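You operate a simulated robot arm through the tools that you are given. There is no shell and no other tool. Be economical: measure what you need, move in short steps, check, and stop when the job is done.

You are at the controls of a simulated robot arm. One attempt, no reset.

Task
Mix the cocoa with three pulses, then take the jar off and open it.
Fine: jar and lid end on the worktop.

Only the result counts: the job must be done as asked and must still hold three seconds after the hand-in. Knocking over, shifting, dropping, spilling or breaking anything else fails it. A push-on lid holds only when it is set on centred and level and pressed home; a screw cap is set on level and turned clockwise until tight.

Robot
A 6-joint arm with a two-finger parallel gripper, fixed in place. Base frame: the origin is at the foot of the arm, x ahead of it, y to its left, z up. Readings come in m, degrees, newtons and seconds.
With the tool pointing down near the work surface it reaches from about 0.32 to 0.8 m from the base axis. Its first joint turns from -166.0 to 166.0 degrees. Payload 3.91 kg.
The TCP is the grasp point between the finger pads, 0.03 m short of the fingertips. In the tool frame z runs along the fingers and y along their closing line. The gripper opens to 0.11 m. The fingers are 0.02 m wide and 0.01 m thick; the gripper's body (0.048 by 0.112 m) begins 0.055 m behind the TCP.
Orientation is that of the tool frame in the base frame, as [roll, pitch, yaw] about the fixed x, y, z axes, in that order (R = Rz(yaw) Ry(pitch) Rx(roll)). With the fingers straight down and closing along the base's y, the tool's x points along the base's -x, its y along +y and its z along -z.

Tools
- The arm moves only by the tool arm_command. Its argument "moves" is a list of rows, each an object (a shift or turn left out is 0, a gripper value left out holds the last) with "gripper": the gripper command, from -1 (shut) to 1 (fully open), values between in proportion; "xyz": the shift along the tool's x, y, z in m, a list of three; "turn": the turn, a rotation vector about the tool's x, y, z in degrees, a list of three. In form: [{"gripper": gripper, "xyz": [dx, dy, dz], "turn": [wx, wy, wz]}, ...]. A call has 1 to 10 rows; each row is the pose to reach, as a shift and turn from the pose commanded when the call began, along the tool's axes at that moment. Each row takes 0.2 s and may step no farther than 0.05 m and 8.6 degrees from the row before; otherwise, or with a gripper value out of range, the whole call is refused. A pose out of reach is approached as far as the arm can. The call stops where the force on the tool passes 40 N (or 10 N more than at its start, if that is more) or the arm is blocked; 0.2 s more then pass. The fingers move at their own pace (about 0.045 m/s each) and stop on an object; they squeeze with about 31 N. The grip force told is the motor's: it shows also when the fingers shut on nothing. Time passes only in rows, and 0.2 s behind the last, so rows that repeat a pose let the fingers close. It gives the time, the measured TCP pose, the force on the tool (base axes), the opening and the grip force at its end, in the units of the frame above (readings bear some noise), and new pictures: "pictures" is both (left out), scene, wrist or none.
- Cameras (640 x 400 px; columns grow to the right, rows downward): "scene" is fixed at [0.0493, -0.6504, 1.6776]; the picture's right is [0.93, -0.37, 0.00], its down [-0.15, -0.38, -0.91] and it looks along [0.34, 0.85, -0.41] (base axes); focal length 335 px, centre (320, 200). "wrist" rides on the gripper at [0.077, 0.007, -0.115] in the tool frame; the picture's right is [-0.09, 1.00, 0.00], its down [-0.80, -0.07, -0.59] and it looks along [-0.59, -0.05, 0.80] (tool axes); focal length 270 px, centre (320, 200).
- move_column(by): slides the trunk up (or, below 0, down) by that many m; the arm rides with it, the base frame stays. It gives what a move gives, with no picture.
- pixel_to_xyz(camera, pixels): for up to 12 pixels [column, row] of the newest picture of that camera ("zoom" is the newest enlarged one), the place [x, y, z] in the base frame of the surface seen there, good to about 0.002 m. No time passes.
- inspect(camera, box): a new picture of the part [left, top, right, bottom] of that camera's present view, enlarged. No time passes.
- sign_off(): hands the job in; it is judged then, once.

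Work in short steps. Measure before you move; look again where a grasp or a placing could have gone wrong, and mend it. You have 80 turns and 200 pictures in all, those below and enlarged ones among them. Open the gripper and draw the arm clear of the work before you hand the job in, unless the task says otherwise; then end with one line.

The tools are called as name(argument=value, ...) on one line, values as JSON. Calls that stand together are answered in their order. arm_command: Moves the arm, as the interface text tells. Its arguments: {"type":"object","properties":{"moves":{"type":"array","items":{"type":"object","properties":{"gripper":{"type":"number"},"xyz":{"type":"array","items":{"type":"number"}},"turn":{"type":"array","items":{"type":"number"}}}}},"pictures":{"type":"string","enum":["both","scene","wrist","none"]}},"required":["moves"]} The other tools are called the same way: move_column (by) slides the trunk up or down; pixel_to_xyz (camera, pixels) gives the place of the surface under pixels of a picture; inspect (camera, box) takes an enlarged picture of a part of a camera's view; sign_off () hands the job in.

At the start:

```text
time: 0.0
position: [0.336, 0.2635, 1.4472]
orientation: [-180.0, 0.0, 179.9]
ft_force: [-0.6, -0.2, -0.1]
opening: 0.11
grip_force: 0.0
trunk travel left (down, up): [-0.575, 0.035]
```

scene: 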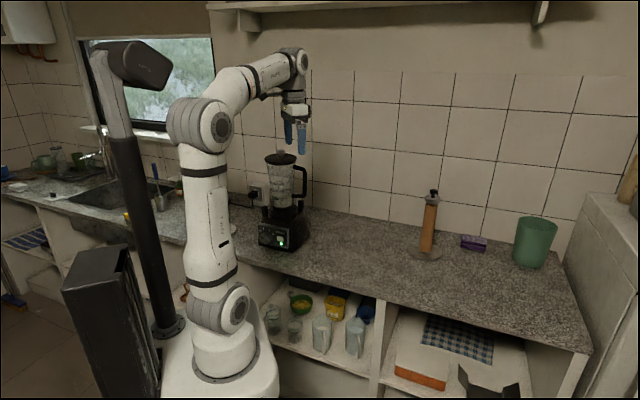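
wrist: 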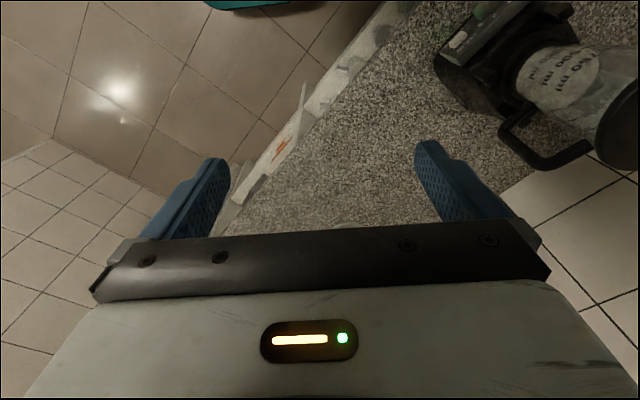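

The blender stands around (283,200) in the scene picture; I look at it enlarged first.

inspect(camera="scene", box=[235, 140, 331, 260])

inspect(camera="wrist", box=[400, 0, 640, 200])

inspect(camera="scene", box=[250, 215, 310, 255])

```text
3.33 times, centred on (283, 200) of scene
```

zoom: 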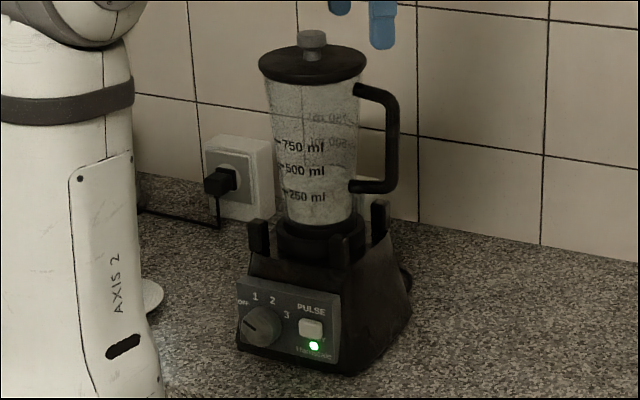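

```text
2.00 times, centred on (520, 100) of wrist
```

zoom: 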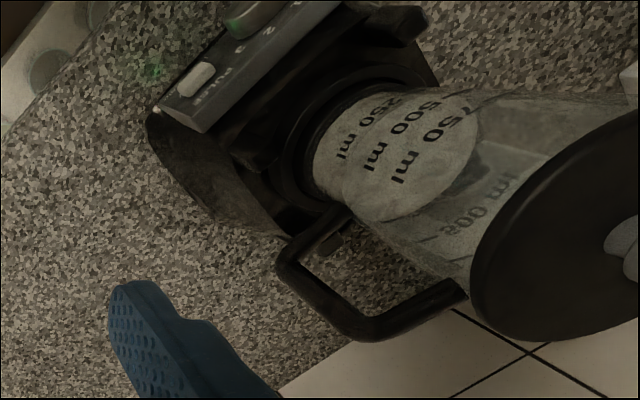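

```text
10.00 times, centred on (280, 235) of scene
```

zoom: 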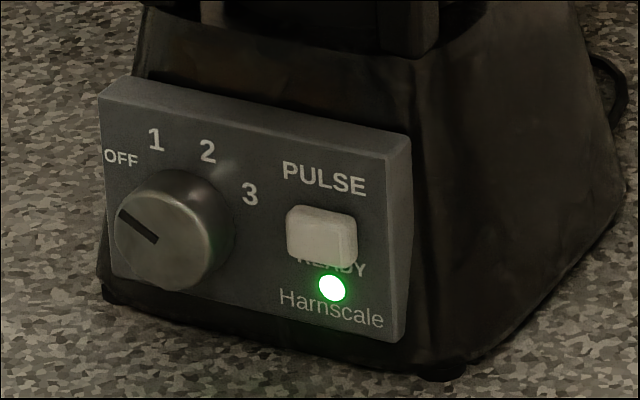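

The ready lamp is green and the knob is at OFF. I measure the pulse button and panel in this zoom, plus the jar in the scene picture.

pixel_to_xyz(camera="zoom", pixels=[[320, 232], [295, 222], [350, 235], [322, 210], [320, 258], [120, 100], [395, 170], [390, 330], [120, 260], [175, 235], [270, 180], [620, 200]])

pixel_to_xyz(camera="scene", pixels=[[281, 151], [276, 160], [290, 160], [280, 164], [282, 155], [304, 180], [292, 167], [298, 195], [291, 197], [283, 190], [283, 207], [283, 215]])

```text
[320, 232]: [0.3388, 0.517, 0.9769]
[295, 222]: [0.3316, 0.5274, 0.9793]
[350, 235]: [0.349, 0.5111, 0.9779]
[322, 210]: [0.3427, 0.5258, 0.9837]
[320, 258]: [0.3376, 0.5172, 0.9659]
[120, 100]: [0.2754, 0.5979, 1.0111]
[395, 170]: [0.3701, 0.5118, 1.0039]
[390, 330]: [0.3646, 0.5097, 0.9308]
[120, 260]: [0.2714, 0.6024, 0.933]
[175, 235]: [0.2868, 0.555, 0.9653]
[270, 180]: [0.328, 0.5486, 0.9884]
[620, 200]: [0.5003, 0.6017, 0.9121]
```

```text
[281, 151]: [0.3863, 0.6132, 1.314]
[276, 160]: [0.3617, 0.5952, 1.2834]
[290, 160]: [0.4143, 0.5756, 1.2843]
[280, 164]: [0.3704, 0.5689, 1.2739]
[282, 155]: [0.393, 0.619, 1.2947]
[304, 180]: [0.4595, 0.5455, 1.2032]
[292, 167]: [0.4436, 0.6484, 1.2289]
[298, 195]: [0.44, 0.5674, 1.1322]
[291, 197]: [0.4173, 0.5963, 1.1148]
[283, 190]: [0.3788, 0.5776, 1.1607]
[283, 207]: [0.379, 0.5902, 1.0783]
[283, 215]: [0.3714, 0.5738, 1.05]
```

The measured base is near z=0.91, unlike the stated 1.04; I check the worktop and some other points.

pixel_to_xyz(camera="scene", pixels=[[350, 230], [350, 260], [450, 270], [480, 300], [330, 215], [425, 255], [298, 132], [302, 152], [540, 290], [390, 230], [300, 262], [380, 280]])

pixel_to_xyz(camera="wrist", pixels=[[400, 60], [380, 120], [495, 40], [585, 80], [500, 120], [590, 150], [460, 40], [540, 160], [630, 140], [320, 150]])

inspect(camera="scene", box=[255, 140, 319, 180])

```text
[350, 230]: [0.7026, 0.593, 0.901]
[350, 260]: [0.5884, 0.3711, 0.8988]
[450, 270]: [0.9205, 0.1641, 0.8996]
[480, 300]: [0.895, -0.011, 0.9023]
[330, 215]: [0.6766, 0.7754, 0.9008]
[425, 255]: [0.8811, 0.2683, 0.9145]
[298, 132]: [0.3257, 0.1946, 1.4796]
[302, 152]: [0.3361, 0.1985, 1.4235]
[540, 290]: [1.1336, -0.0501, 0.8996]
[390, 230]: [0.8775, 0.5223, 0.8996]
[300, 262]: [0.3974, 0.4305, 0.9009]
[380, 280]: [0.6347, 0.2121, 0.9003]
```

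```text
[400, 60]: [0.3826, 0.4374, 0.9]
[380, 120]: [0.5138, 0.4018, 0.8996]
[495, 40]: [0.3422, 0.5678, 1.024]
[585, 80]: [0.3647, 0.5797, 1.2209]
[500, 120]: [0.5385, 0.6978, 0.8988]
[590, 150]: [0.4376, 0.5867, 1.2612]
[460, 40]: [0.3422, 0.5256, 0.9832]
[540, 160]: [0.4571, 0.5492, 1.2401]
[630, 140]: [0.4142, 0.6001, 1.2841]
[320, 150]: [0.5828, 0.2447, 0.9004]
```

```text
10.00 times, centred on (287, 160) of scene
```

zoom: 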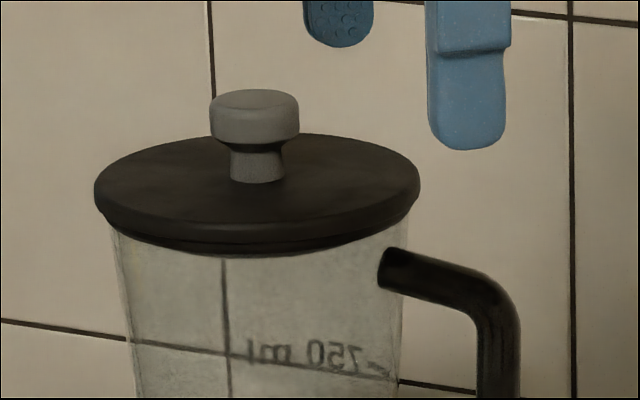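

The worktop is at z≈0.90 and the button at about (0.338, 0.518, 0.976), with the panel's inward normal near (0.67, 0.74, 0). I close the gripper, yaw it 48° toward the panel and come down partway.

arm_command(moves=[{"gripper": -1, "xyz": [0.015, 0.02, 0.033], "turn": [0, 0, -8]}, {"xyz": [0.03, 0.04, 0.066], "turn": [0, 0, -16]}, {"xyz": [0.045, 0.06, 0.1], "turn": [0, 0, -24]}, {"xyz": [0.06, 0.08, 0.133], "turn": [0, 0, -32]}, {"xyz": [0.075, 0.1, 0.166], "turn": [0, 0, -40]}, {"xyz": [0.09, 0.12, 0.2], "turn": [0, 0, -48]}, {"xyz": [0.09, 0.12, 0.2], "turn": [0, 0, -48]}], pictures="both")

```text
time: 1.6
position: [0.2462, 0.3847, 1.2456]
orientation: [-180.0, 0.0, -132.0]
ft_force: [0.7, 0.3, 0.1]
opening: 0.0
grip_force: 30.8
trunk travel left (down, up): [-0.575, 0.035]
```

scene: 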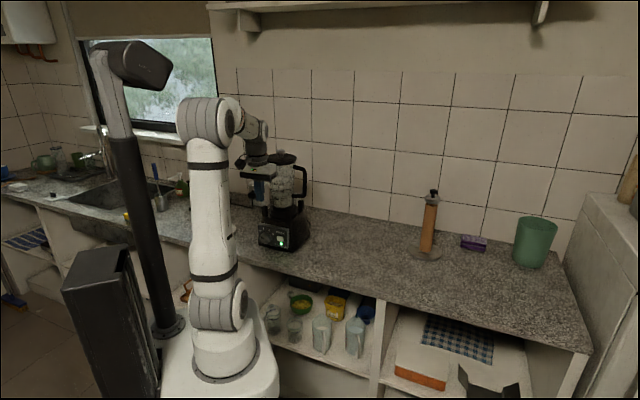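
wrist: 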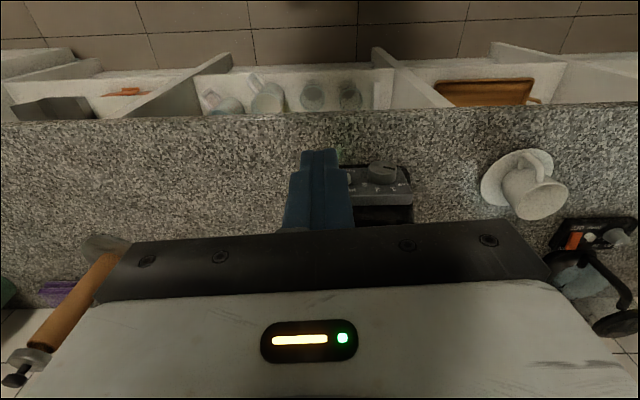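

Yaw is aligned (−132°). Now I tilt 60° so the fingertips face the panel while descending, keeping some 8 cm short of the button.

arm_command(moves=[{"xyz": [0.0, 0.003, 0.034], "turn": [0, -8.5, 0]}, {"xyz": [0.0, 0.006, 0.068], "turn": [0, -17, 0]}, {"xyz": [0.0, 0.009, 0.102], "turn": [0, -25.5, 0]}, {"xyz": [-0.01, 0.012, 0.136], "turn": [0, -34, 0]}, {"xyz": [-0.02, 0.015, 0.17], "turn": [0, -42.5, 0]}, {"xyz": [-0.03, 0.018, 0.204], "turn": [0, -51, 0]}, {"xyz": [-0.04, 0.0216, 0.238], "turn": [0, -59.5, 0]}, {"xyz": [-0.04, 0.0216, 0.25], "turn": [0, -60, 0]}, {"xyz": [-0.04, 0.0216, 0.25], "turn": [0, -60, 0]}], pictures="both")

```text
time: 3.6
position: [0.2538, 0.4459, 1.0186]
orientation: [-177.6, 59.5, -130.2]
ft_force: [-1.2, 0.0, -0.4]
opening: 0.0001
grip_force: 31.0
out of reach, approached as far as the arm can: row 5, 7, 8, 9
trunk travel left (down, up): [-0.575, 0.035]
```

scene: 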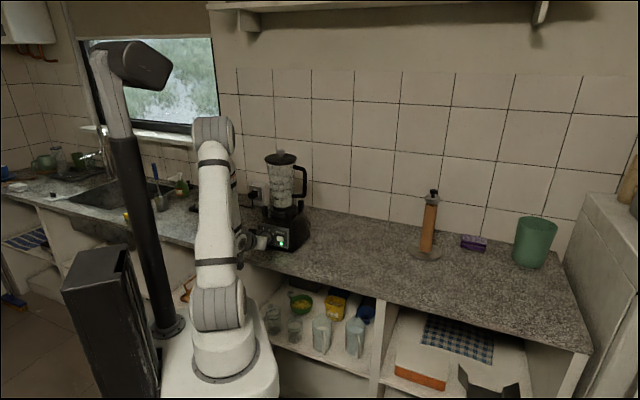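
wrist: 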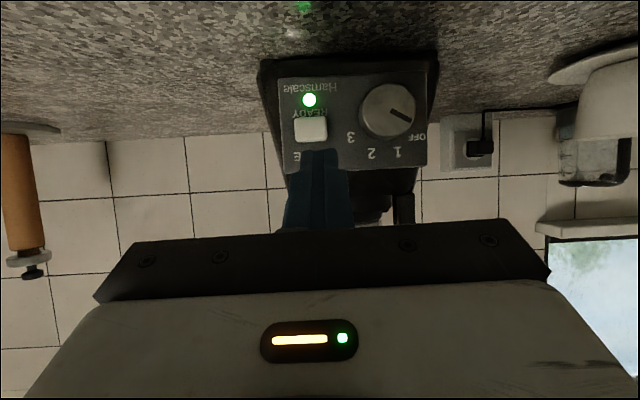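

The tip faces the button squarely but the arm is at a reach limit. I measure the arm's foot, shoulder, and elbow to decide about the trunk, and the button from here.

pixel_to_xyz(camera="scene", pixels=[[222, 345], [218, 310], [212, 180], [210, 135], [240, 240], [240, 380]])

pixel_to_xyz(camera="wrist", pixels=[[311, 130], [300, 130], [322, 130], [311, 120], [311, 139], [285, 120], [425, 115], [390, 110], [320, 155], [290, 90]])

```text
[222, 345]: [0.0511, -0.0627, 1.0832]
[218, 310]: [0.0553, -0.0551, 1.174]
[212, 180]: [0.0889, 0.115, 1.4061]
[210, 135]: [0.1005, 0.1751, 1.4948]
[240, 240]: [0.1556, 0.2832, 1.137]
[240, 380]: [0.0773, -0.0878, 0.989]
```

```text
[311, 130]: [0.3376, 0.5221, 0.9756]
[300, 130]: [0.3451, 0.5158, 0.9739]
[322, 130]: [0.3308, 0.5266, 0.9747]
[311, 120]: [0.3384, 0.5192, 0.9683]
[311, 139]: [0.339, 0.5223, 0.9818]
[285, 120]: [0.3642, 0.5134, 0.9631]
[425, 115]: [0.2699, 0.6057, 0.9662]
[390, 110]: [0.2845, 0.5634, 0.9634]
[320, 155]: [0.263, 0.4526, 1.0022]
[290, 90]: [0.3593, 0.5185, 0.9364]
```

The button centre is confirmed at (0.338, 0.521, 0.975). Going forward unfolds the arm, so I advance to about 3.5 cm short of contact and check.

arm_command(moves=[{"xyz": [-0.008, 0.0, 0.027]}, {"xyz": [-0.0157, 0.0, 0.0544]}, {"xyz": [-0.0157, 0.0, 0.0544]}], pictures="wrist")

```text
time: 4.4
position: [0.2922, 0.4874, 1.0065]
orientation: [-179.3, 59.9, -131.5]
ft_force: [-0.1, 0.5, 0.1]
opening: 0.0
grip_force: 30.9
out of reach, approached as far as the arm can: row 1
trunk travel left (down, up): [-0.575, 0.035]
```

wrist: 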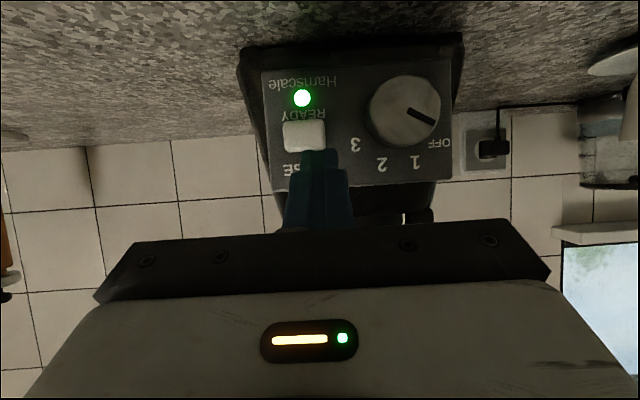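

The fingertips are ~2.5 cm high and 1 cm to the right of the button (tool +y), and 2.3 cm short. I correct height and side before touching.

arm_command(moves=[{"xyz": [0.0217, -0.011, 0.0125]}, {"xyz": [0.0217, -0.011, 0.0125]}], pictures="wrist")

inspect(camera="wrist", box=[240, 60, 400, 160])

```text
time: 5.0
position: [0.3007, 0.489, 0.9916]
orientation: [-178.0, 59.7, -130.6]
ft_force: [0.3, 0.7, -0.2]
opening: 0.0
grip_force: 30.4
out of reach, approached as far as the arm can: row 1, 2
trunk travel left (down, up): [-0.575, 0.035]
```

wrist: 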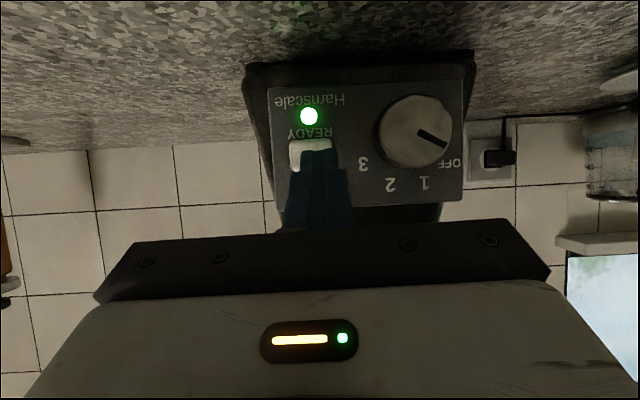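

```text
4.00 times, centred on (320, 110) of wrist
```

zoom: 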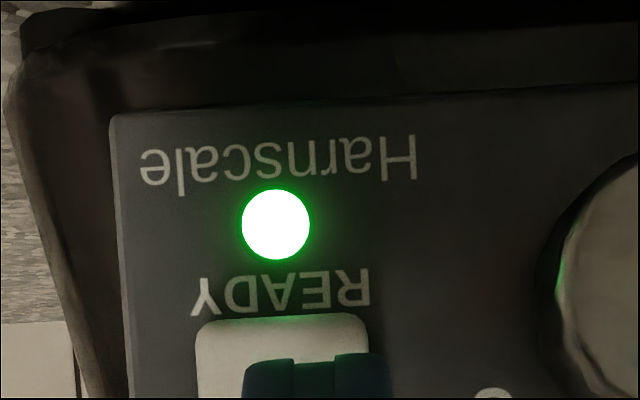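

The reach limit comes from the steep tilt, so I ease it to 40°, which also drops the tip to button height, and shift 6 mm left.

arm_command(moves=[{"xyz": [0, -0.002, 0], "turn": [0, 7, 0]}, {"xyz": [0, -0.004, 0], "turn": [0, 14, 0]}, {"xyz": [0, -0.006, 0], "turn": [0, 20, 0]}, {"xyz": [0, -0.006, 0], "turn": [0, 20, 0]}], pictures="wrist")

inspect(camera="scene", box=[250, 215, 310, 255])

```text
time: 6.0
position: [0.3047, 0.486, 0.9921]
orientation: [180.0, 39.9, -131.9]
ft_force: [0.2, -0.1, 1.3]
opening: 0.0001
grip_force: 30.8
trunk travel left (down, up): [-0.575, 0.035]
```

wrist: 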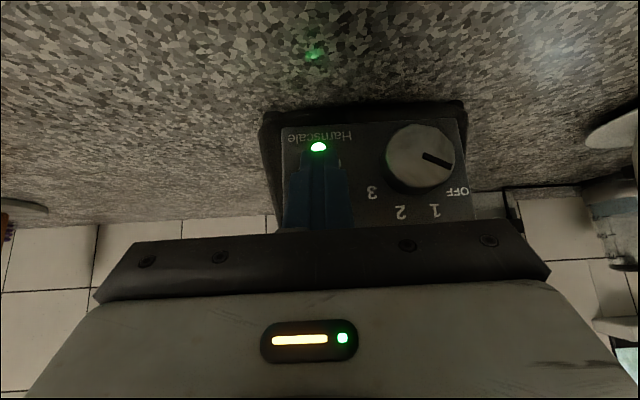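

```text
10.00 times, centred on (280, 235) of scene
```

zoom: 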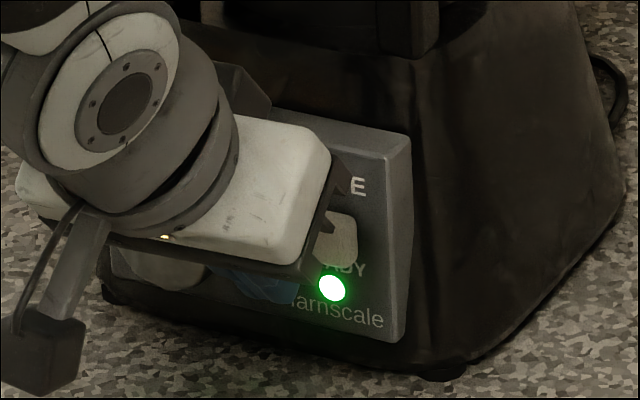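

The tip is lined up laterally, about 2 cm short. I push straight along the panel normal in small steps, watching the force.

arm_command(moves=[{"xyz": [-0.0092, 0, 0.0077]}, {"xyz": [-0.0138, 0, 0.0116]}, {"xyz": [-0.0138, 0, 0.0116]}], pictures="wrist")

inspect(camera="scene", box=[250, 215, 310, 255])

```text
time: 6.8
position: [0.3164, 0.4981, 0.9921]
orientation: [-180.0, 40.0, -132.0]
ft_force: [-0.3, 0.5, 0.2]
opening: 0.0003
grip_force: 30.9
trunk travel left (down, up): [-0.575, 0.035]
```

wrist: 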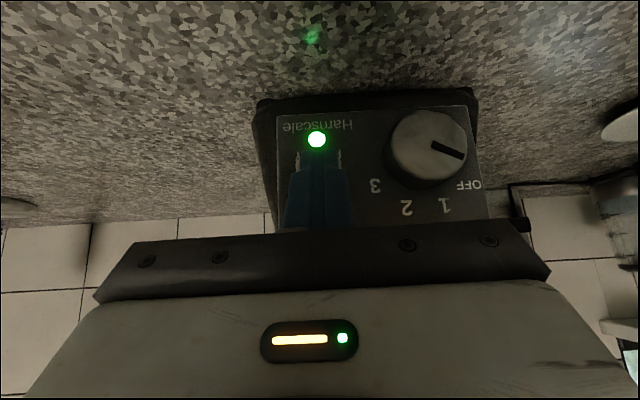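

```text
10.00 times, centred on (280, 235) of scene
```

zoom: 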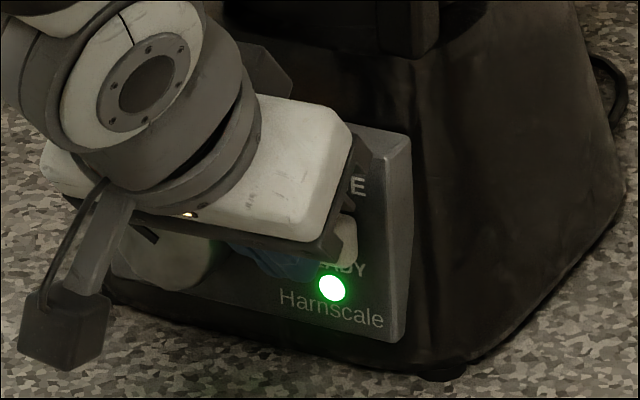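

No contact force yet; I advance 4 mm more in small steps.

arm_command(moves=[{"xyz": [-0.0015, 0, 0.0013]}, {"xyz": [-0.0031, 0, 0.0026]}, {"xyz": [-0.0031, 0, 0.0026]}], pictures="scene")

inspect(camera="scene", box=[250, 215, 310, 255])

```text
time: 7.6
position: [0.3179, 0.5024, 0.9927]
orientation: [-180.0, 40.0, -132.0]
ft_force: [0.2, -0.8, 0.0]
opening: 0.0001
grip_force: 30.8
trunk travel left (down, up): [-0.575, 0.035]
```

scene: 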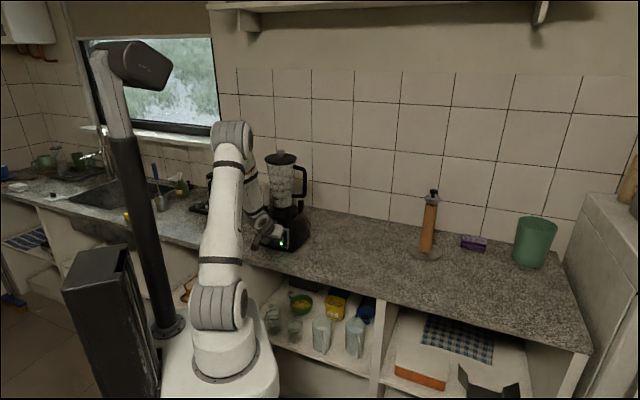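

```text
10.00 times, centred on (280, 235) of scene
```

zoom: 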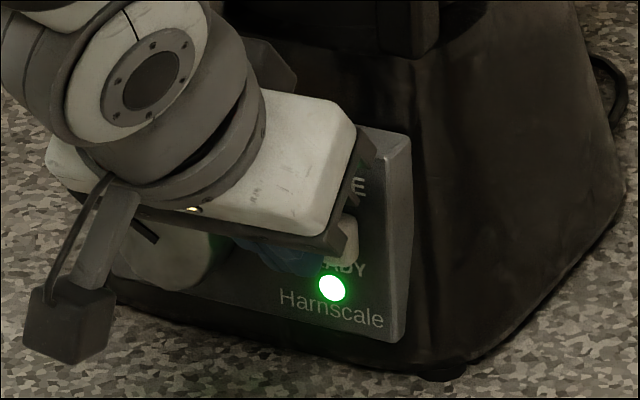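

Still free; I continue with 2 mm steps, one call, with force reading.

arm_command(moves=[{"xyz": [-0.0015, 0, 0.0013]}, {"xyz": [-0.0031, 0, 0.0026]}, {"xyz": [-0.0031, 0, 0.0026]}], pictures="wrist")

inspect(camera="scene", box=[250, 215, 310, 255])

```text
time: 8.4
position: [0.3218, 0.5048, 0.9923]
orientation: [180.0, 40.1, -132.0]
ft_force: [-2.1, -2.1, -1.3]
opening: 0.0
grip_force: 30.9
trunk travel left (down, up): [-0.575, 0.035]
```

wrist: 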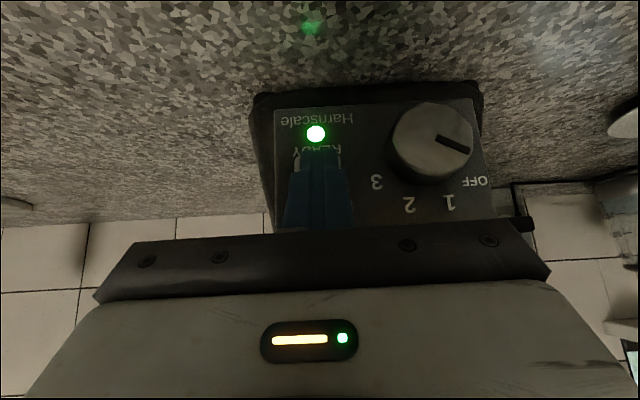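

```text
10.00 times, centred on (280, 235) of scene
```

zoom: 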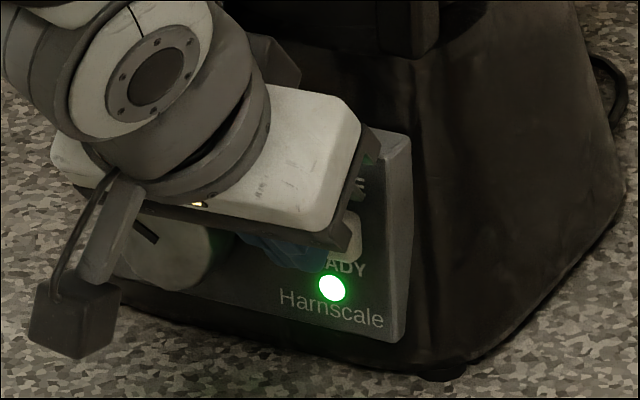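

Contact: about 3 N on the button. I press 4 mm deeper and look for a change of the lamp.

arm_command(moves=[{"xyz": [-0.0015, 0, 0.0013]}, {"xyz": [-0.0031, 0, 0.0026]}], pictures="wrist")

inspect(camera="scene", box=[250, 215, 310, 255])

```text
time: 9.0
position: [0.3243, 0.5064, 0.9926]
orientation: [180.0, 40.0, -131.9]
ft_force: [-7.8, -10.3, -2.0]
opening: 0.0002
grip_force: 30.9
trunk travel left (down, up): [-0.575, 0.035]
```

wrist: 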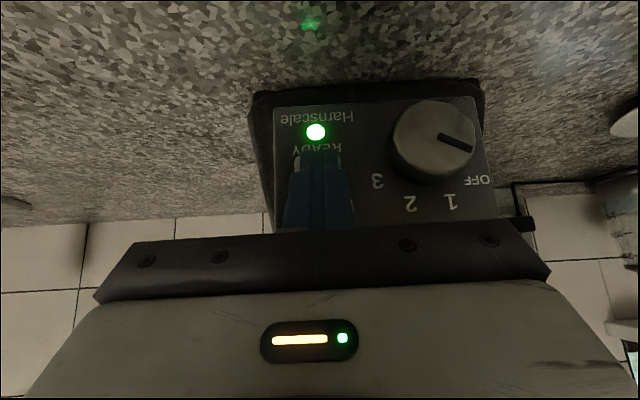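

```text
10.00 times, centred on (280, 235) of scene
```

zoom: 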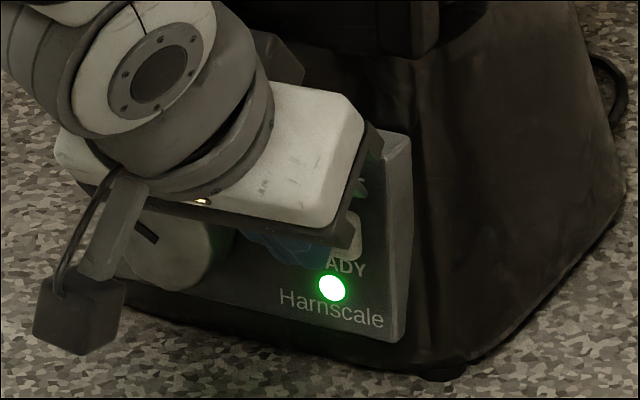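

Force is 13 N and lamp still green; I check the jar contents for any sign of running.

inspect(camera="scene", box=[255, 145, 319, 225])

pixel_to_xyz(camera="wrist", pixels=[[317, 132], [290, 157], [345, 157], [280, 110], [470, 105], [480, 205]])

```text
5.00 times, centred on (287, 185) of scene
```

zoom: 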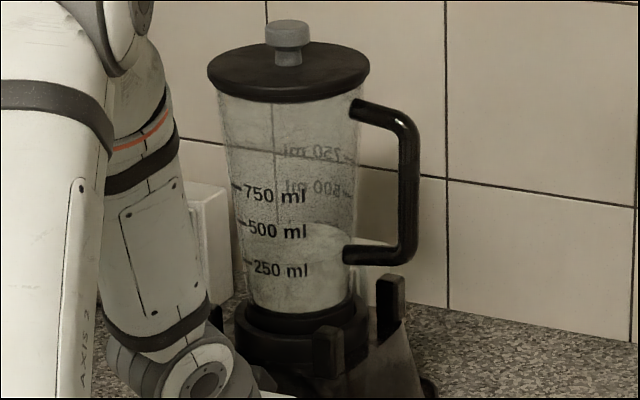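

```text
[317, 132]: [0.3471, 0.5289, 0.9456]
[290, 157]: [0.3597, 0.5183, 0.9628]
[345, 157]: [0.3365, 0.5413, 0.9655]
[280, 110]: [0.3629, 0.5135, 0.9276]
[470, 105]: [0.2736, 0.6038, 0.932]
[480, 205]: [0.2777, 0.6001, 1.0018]
```

The blender has not shifted. The button still stands a few mm proud of the panel plane, so I press 2 mm more and check.

arm_command(moves=[{"xyz": [-0.0015, 0, 0.0013]}, {"xyz": [-0.0015, 0, 0.0013]}], pictures="wrist")

inspect(camera="scene", box=[255, 145, 319, 225])

```text
time: 9.6
position: [0.3249, 0.5084, 0.9922]
orientation: [180.0, 39.9, -131.9]
ft_force: [-13.1, -16.2, -5.4]
opening: 0.0
grip_force: 31.0
trunk travel left (down, up): [-0.575, 0.035]
```

wrist: 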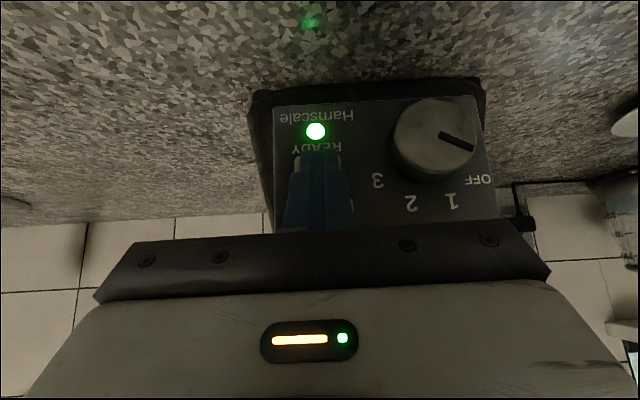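

```text
5.00 times, centred on (287, 185) of scene
```

zoom: 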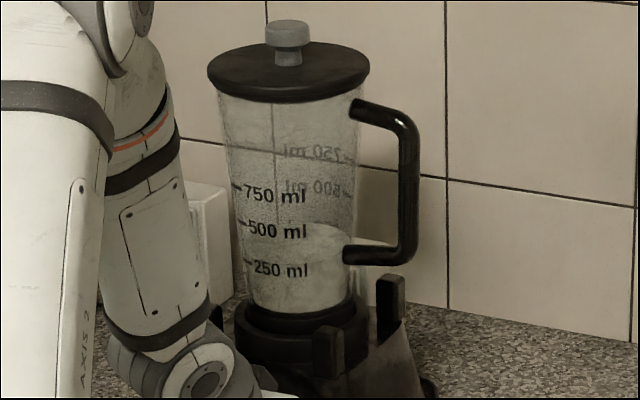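

Force 21 N with stiff rise, so the button seems bottomed. I release fully (12 mm back) and compare the contents and lamp.

arm_command(moves=[{"xyz": [0.0046, 0, -0.0039]}, {"xyz": [0.0092, 0, -0.0077]}, {"xyz": [0.0092, 0, -0.0077]}], pictures="wrist")

inspect(camera="scene", box=[255, 145, 319, 225])

inspect(camera="wrist", box=[240, 90, 400, 190])

```text
time: 10.4
position: [0.3183, 0.5014, 0.993]
orientation: [-180.0, 40.1, -132.0]
ft_force: [0.3, -0.5, -0.2]
opening: 0.0
grip_force: 30.9
trunk travel left (down, up): [-0.575, 0.035]
```

wrist: 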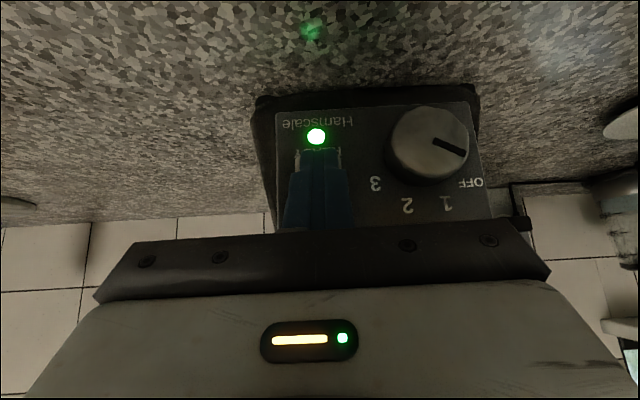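

```text
5.00 times, centred on (287, 185) of scene
```

zoom: 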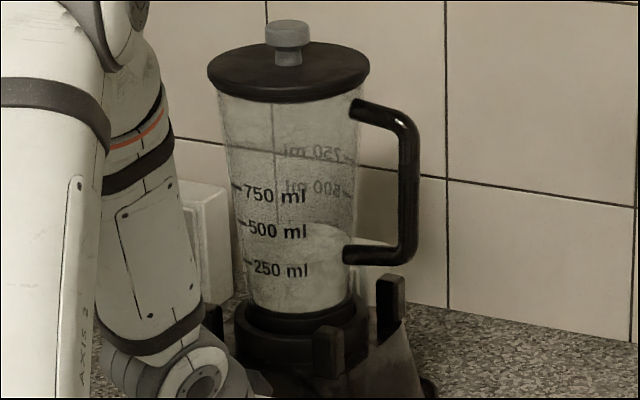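

```text
4.00 times, centred on (320, 140) of wrist
```

zoom: 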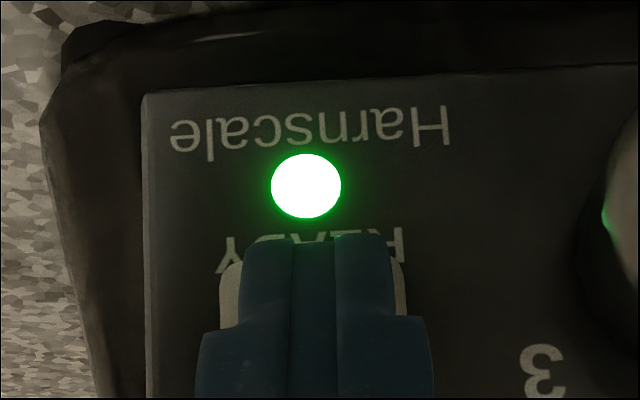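

It is unclear whether that press registered; I take a closer reference view of the released button.

inspect(camera="scene", box=[276, 230, 300, 245])

inspect(camera="scene", box=[265, 175, 305, 215])

```text
16.00 times, centred on (288, 238) of scene
```

zoom: 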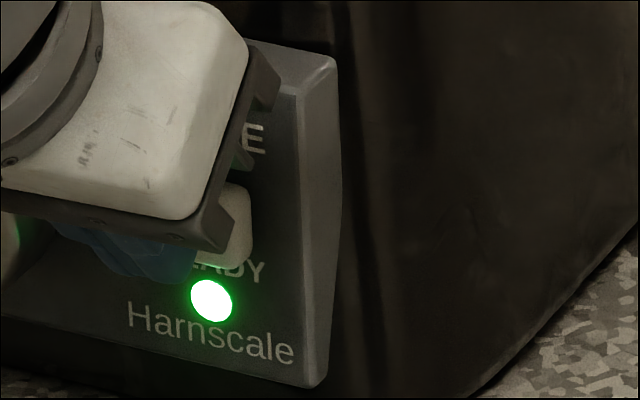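

```text
10.00 times, centred on (285, 195) of scene
```

zoom: 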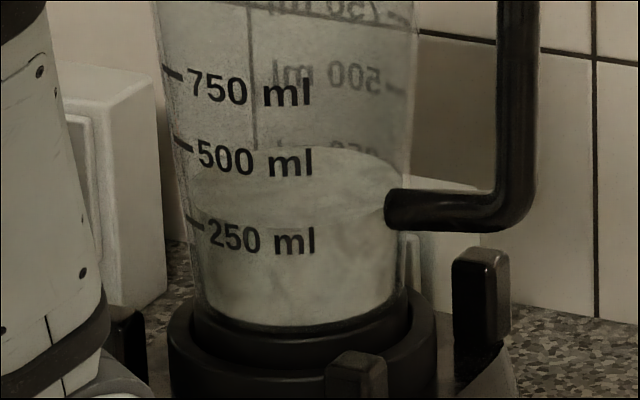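

The milk shows in the jar. I press again to the earlier depth (≈18 N) and view lamp, button and contents closely while held.

arm_command(moves=[{"xyz": [-0.0046, 0, 0.0039]}, {"xyz": [-0.0088, 0, 0.0074]}, {"xyz": [-0.0088, 0, 0.0074]}], pictures="wrist")

inspect(camera="scene", box=[276, 230, 300, 245])

inspect(camera="scene", box=[265, 175, 305, 215])

```text
time: 11.2
position: [0.3241, 0.5074, 0.9922]
orientation: [-180.0, 40.0, -131.9]
ft_force: [-10.5, -13.9, -3.4]
opening: 0.0001
grip_force: 30.7
trunk travel left (down, up): [-0.575, 0.035]
```

wrist: 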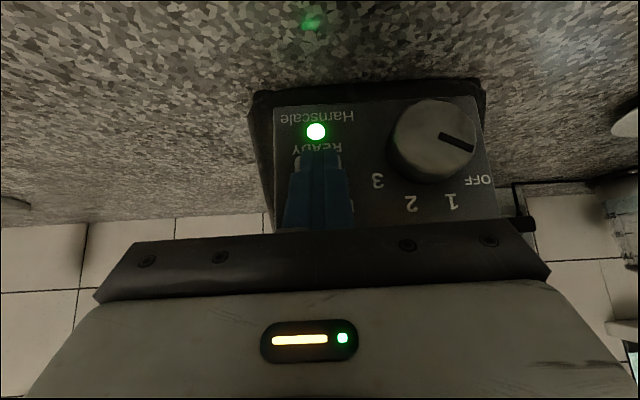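

```text
16.00 times, centred on (288, 238) of scene
```

zoom: 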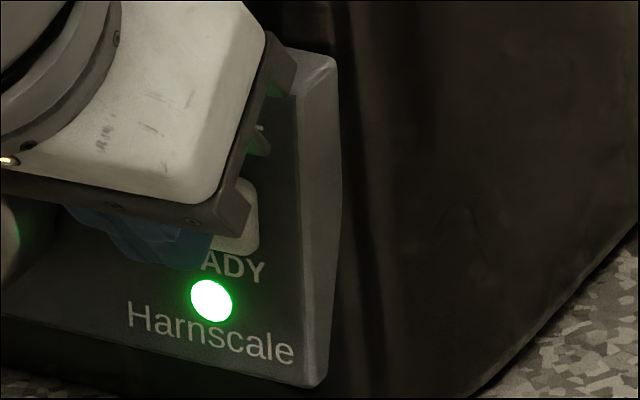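

```text
10.00 times, centred on (285, 195) of scene
```

zoom: 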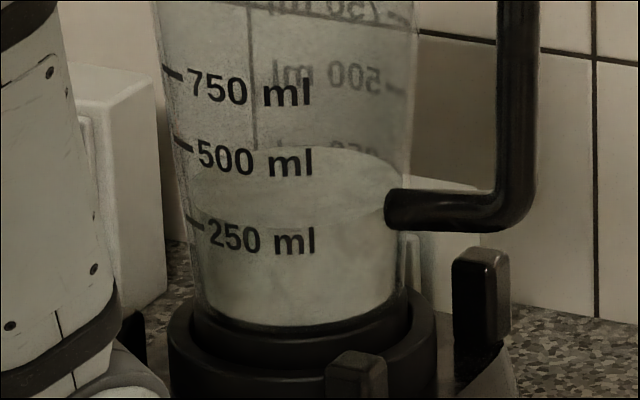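

The button clearly moves in with the press (its edge shifted from ~(251,270) to (259,253) in the zoom). I measure its face against the panel now.

inspect(camera="scene", box=[276, 230, 300, 245])

pixel_to_xyz(camera="zoom", pixels=[[245, 235], [250, 220], [253, 210], [248, 242], [235, 243], [275, 220], [275, 260], [275, 310], [240, 280], [254, 195]])

```text
16.00 times, centred on (288, 238) of scene
```

zoom: 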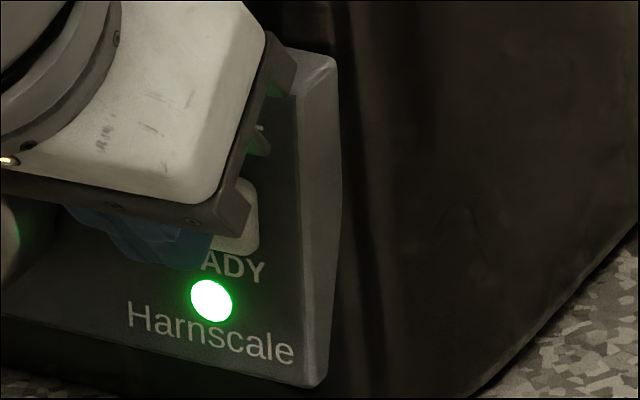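

```text
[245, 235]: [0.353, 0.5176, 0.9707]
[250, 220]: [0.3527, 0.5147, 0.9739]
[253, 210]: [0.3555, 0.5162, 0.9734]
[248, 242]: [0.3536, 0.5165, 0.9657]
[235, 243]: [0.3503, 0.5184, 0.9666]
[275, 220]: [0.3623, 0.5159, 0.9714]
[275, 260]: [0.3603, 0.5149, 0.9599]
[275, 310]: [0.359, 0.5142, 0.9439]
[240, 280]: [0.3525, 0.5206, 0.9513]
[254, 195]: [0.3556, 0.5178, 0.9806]
```

The button face is now nearly flush (≈2–3 mm of ~12 proud), so it is bottomed. I release and look at the contents again.

arm_command(moves=[{"xyz": [0.0046, 0, -0.0039]}, {"xyz": [0.0092, 0, -0.0077]}, {"xyz": [0.0092, 0, -0.0077]}], pictures="none")

inspect(camera="scene", box=[265, 175, 305, 215])

inspect(camera="scene", box=[276, 230, 300, 245])

```text
time: 12.0
position: [0.3179, 0.5019, 0.9927]
orientation: [179.9, 40.1, -132.0]
ft_force: [-0.8, -0.1, 0.5]
opening: 0.0001
grip_force: 30.8
trunk travel left (down, up): [-0.575, 0.035]
```

```text
10.00 times, centred on (285, 195) of scene
```

zoom: 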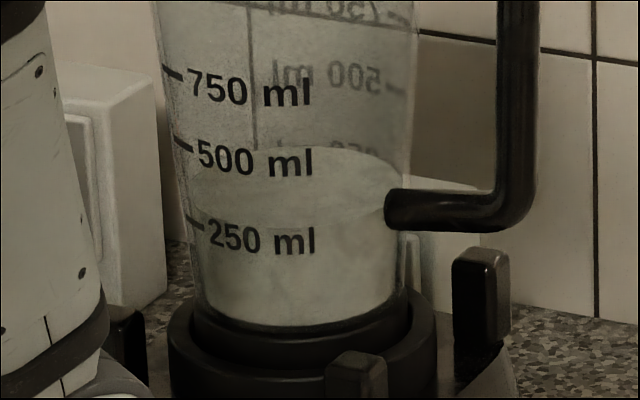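

```text
16.00 times, centred on (288, 238) of scene
```

zoom: 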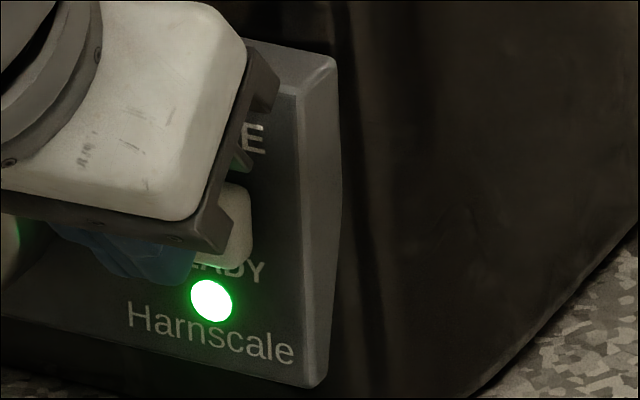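

The marbling in the liquid has faded step by step with each press, and the button springs back fully: two pulses registered. I give the third press and release, same depth.

arm_command(moves=[{"xyz": [-0.0046, 0, 0.0039]}, {"xyz": [-0.0088, 0, 0.0074]}, {"xyz": [-0.0088, 0, 0.0074]}, {"xyz": [-0.0088, 0, 0.0074]}], pictures="none")

inspect(camera="scene", box=[276, 230, 300, 245])

```text
time: 13.0
position: [0.3237, 0.5072, 0.9922]
orientation: [-179.9, 39.9, -131.9]
ft_force: [-11.0, -14.1, -3.1]
opening: 0.0
grip_force: 31.4
trunk travel left (down, up): [-0.575, 0.035]
```

```text
16.00 times, centred on (288, 238) of scene
```

zoom: 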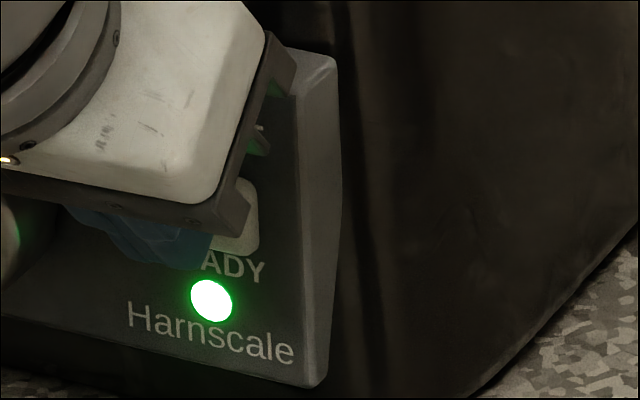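

Third press matches the second. I back off 4 cm and then rise.

arm_command(moves=[{"xyz": [0.0153, 0, -0.0129]}, {"xyz": [0.0306, 0, -0.0257]}, {"xyz": [0.006, 0, -0.055]}, {"xyz": [-0.018, 0, -0.084]}, {"xyz": [-0.042, 0, -0.112]}, {"xyz": [-0.066, 0, -0.141]}, {"xyz": [-0.066, 0, -0.141]}], pictures="both")

inspect(camera="scene", box=[265, 175, 305, 215])

inspect(camera="scene", box=[250, 215, 310, 255])

```text
time: 14.6
position: [0.2988, 0.4796, 1.1442]
orientation: [180.0, 40.1, -131.9]
ft_force: [0.2, 0.1, -0.1]
opening: 0.0
grip_force: 30.6
trunk travel left (down, up): [-0.575, 0.035]
```

scene: 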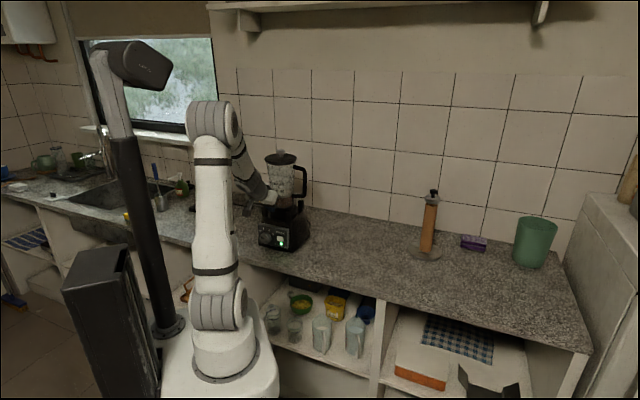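
wrist: 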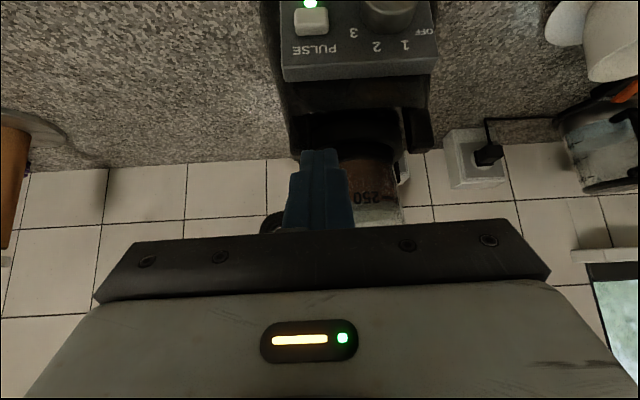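

```text
10.00 times, centred on (285, 195) of scene
```

zoom: 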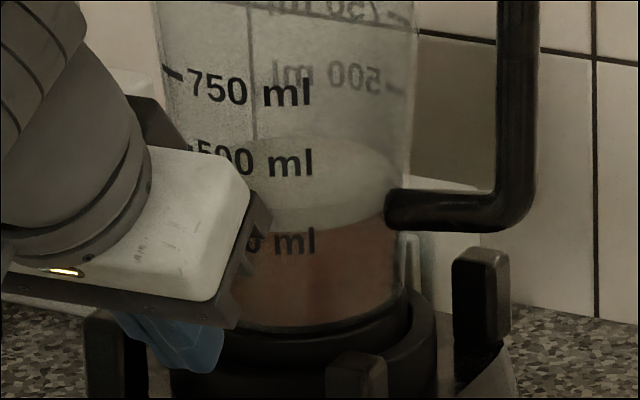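

```text
10.00 times, centred on (280, 235) of scene
```

zoom: 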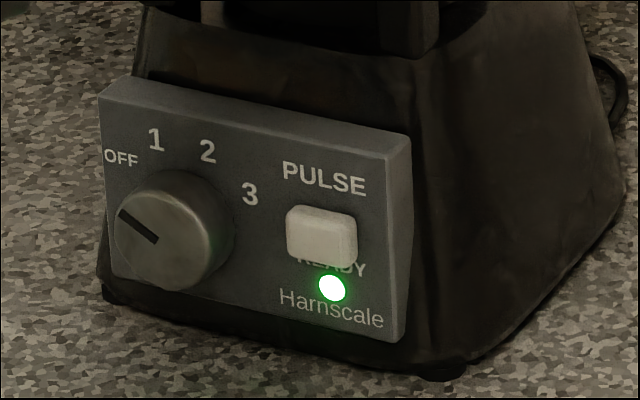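

All three pulses registered: the contents turned uniformly brown, the knob is still OFF and the button sprang back. Now I measure the jar: sides, handle and lid.

inspect(camera="scene", box=[255, 140, 319, 220])

pixel_to_xyz(camera="zoom", pixels=[[290, 250], [290, 290], [290, 150], [340, 220], [350, 180], [362, 130], [250, 180], [405, 200], [405, 160], [405, 240], [380, 280], [385, 133]])

pixel_to_xyz(camera="zoom", pixels=[[288, 125], [288, 80], [220, 70], [360, 70], [290, 90], [290, 330], [325, 370], [390, 310], [290, 350], [370, 258], [355, 268], [360, 110]])

```text
5.00 times, centred on (287, 180) of scene
```

zoom: 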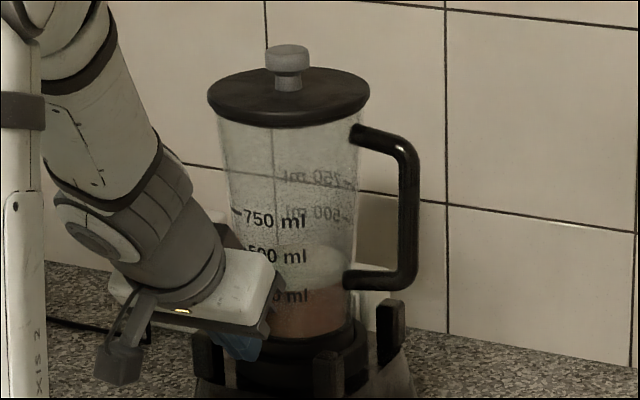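

```text
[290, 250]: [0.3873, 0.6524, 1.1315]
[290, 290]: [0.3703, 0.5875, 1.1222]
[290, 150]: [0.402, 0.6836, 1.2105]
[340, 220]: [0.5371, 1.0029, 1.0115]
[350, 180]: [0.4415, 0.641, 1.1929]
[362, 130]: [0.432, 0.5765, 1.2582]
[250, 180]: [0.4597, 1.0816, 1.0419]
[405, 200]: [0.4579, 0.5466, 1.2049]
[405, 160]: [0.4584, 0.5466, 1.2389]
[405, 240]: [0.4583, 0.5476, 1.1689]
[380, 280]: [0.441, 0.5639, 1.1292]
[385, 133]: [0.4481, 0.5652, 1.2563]
```

```text
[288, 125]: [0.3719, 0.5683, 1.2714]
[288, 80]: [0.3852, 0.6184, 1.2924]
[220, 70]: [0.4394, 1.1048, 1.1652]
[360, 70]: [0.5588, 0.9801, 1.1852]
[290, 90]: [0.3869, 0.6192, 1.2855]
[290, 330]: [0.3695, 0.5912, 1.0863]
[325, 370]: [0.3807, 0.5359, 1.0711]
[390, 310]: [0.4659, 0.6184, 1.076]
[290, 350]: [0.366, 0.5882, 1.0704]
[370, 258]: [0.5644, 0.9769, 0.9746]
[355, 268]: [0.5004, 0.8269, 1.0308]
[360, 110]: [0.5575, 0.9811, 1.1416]
```

The glass lets rays pass through, so I use opaque cues. The grasp must fit below the handle's lower arm and above the seat posts; I zoom to measure those.

inspect(camera="scene", box=[284, 190, 308, 215])

pixel_to_xyz(camera="zoom", pixels=[[320, 200], [280, 150], [280, 130], [280, 100], [200, 120], [220, 150], [400, 240], [400, 225], [420, 260], [160, 330], [200, 200], [230, 240]])

```text
16.00 times, centred on (296, 202) of scene
```

zoom: 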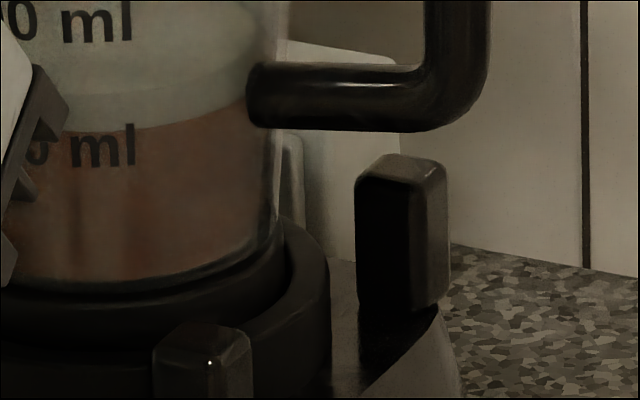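

```text
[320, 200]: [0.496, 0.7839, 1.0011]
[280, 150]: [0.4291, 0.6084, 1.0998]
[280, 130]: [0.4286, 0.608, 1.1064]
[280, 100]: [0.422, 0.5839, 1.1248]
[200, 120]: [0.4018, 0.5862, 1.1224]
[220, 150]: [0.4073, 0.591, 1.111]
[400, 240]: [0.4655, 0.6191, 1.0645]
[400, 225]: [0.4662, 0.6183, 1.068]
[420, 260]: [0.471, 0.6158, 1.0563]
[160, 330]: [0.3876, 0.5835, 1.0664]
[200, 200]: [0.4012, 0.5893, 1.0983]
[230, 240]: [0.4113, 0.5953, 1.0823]
```

I place the jar axis at about (0.390, 0.630), with the handle loop open between z≈1.136 and 1.24 and glass diameter ≈0.10 m at z 1.155. I open the gripper, raise the tilt to 72° and line up laterally with the axis, still clear of the jar.

arm_command(moves=[{"gripper": 1, "xyz": [-0.0075, 0.008, 0.003], "turn": [0, -8, 0]}, {"xyz": [-0.015, 0.016, 0.006], "turn": [0, -16, 0]}, {"xyz": [-0.022, 0.025, 0.008], "turn": [0, -24, 0]}, {"xyz": [-0.03, 0.033, 0.011], "turn": [0, -32, 0]}, {"xyz": [-0.03, 0.033, 0.011], "turn": [0, -32, 0]}, {"xyz": [-0.03, 0.033, 0.011], "turn": [0, -32, 0]}], pictures="both")

```text
time: 16.0
position: [0.2933, 0.5236, 1.1538]
orientation: [-180.0, 71.9, -132.0]
ft_force: [0.8, -0.4, 0.1]
opening: 0.11
grip_force: 0.1
trunk travel left (down, up): [-0.575, 0.035]
```

scene: 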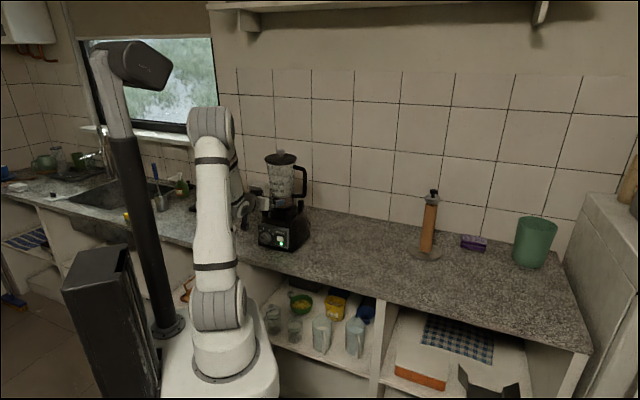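
wrist: 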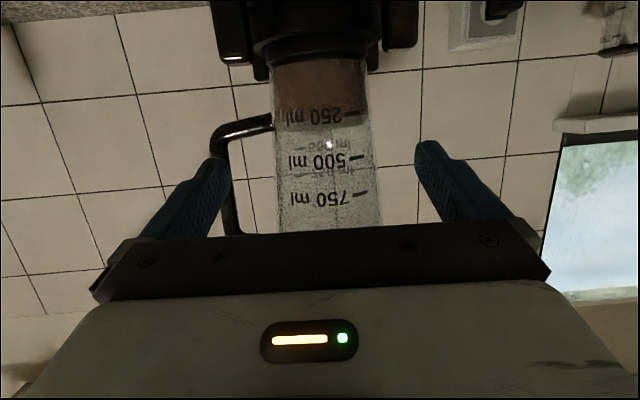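

The wrist view shows the jar centred between the fingers (jar 272–369 at row 105, mid ≈320). I advance horizontally half way (7.5 cm) and re-check clearances.

arm_command(moves=[{"gripper": 1, "xyz": [-0.0125, 0, 0.0355]}, {"xyz": [-0.025, 0, 0.071]}, {"xyz": [-0.025, 0, 0.071]}], pictures="wrist")

inspect(camera="scene", box=[255, 150, 319, 220])

```text
time: 16.8
position: [0.3445, 0.5805, 1.1554]
orientation: [180.0, 72.0, -132.0]
ft_force: [-0.1, -0.6, 0.7]
opening: 0.11
grip_force: 0.1
trunk travel left (down, up): [-0.575, 0.035]
```

wrist: 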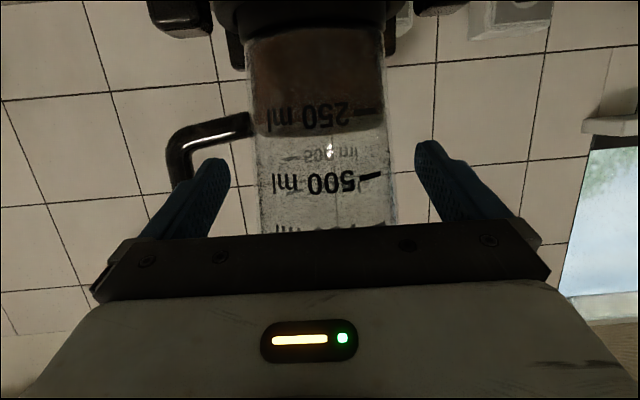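

```text
5.71 times, centred on (287, 185) of scene
```

zoom: 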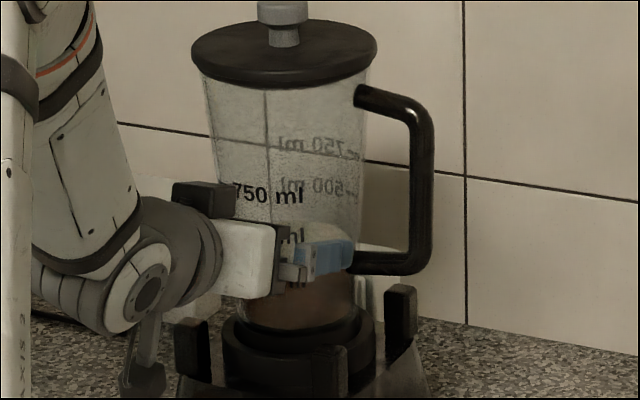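

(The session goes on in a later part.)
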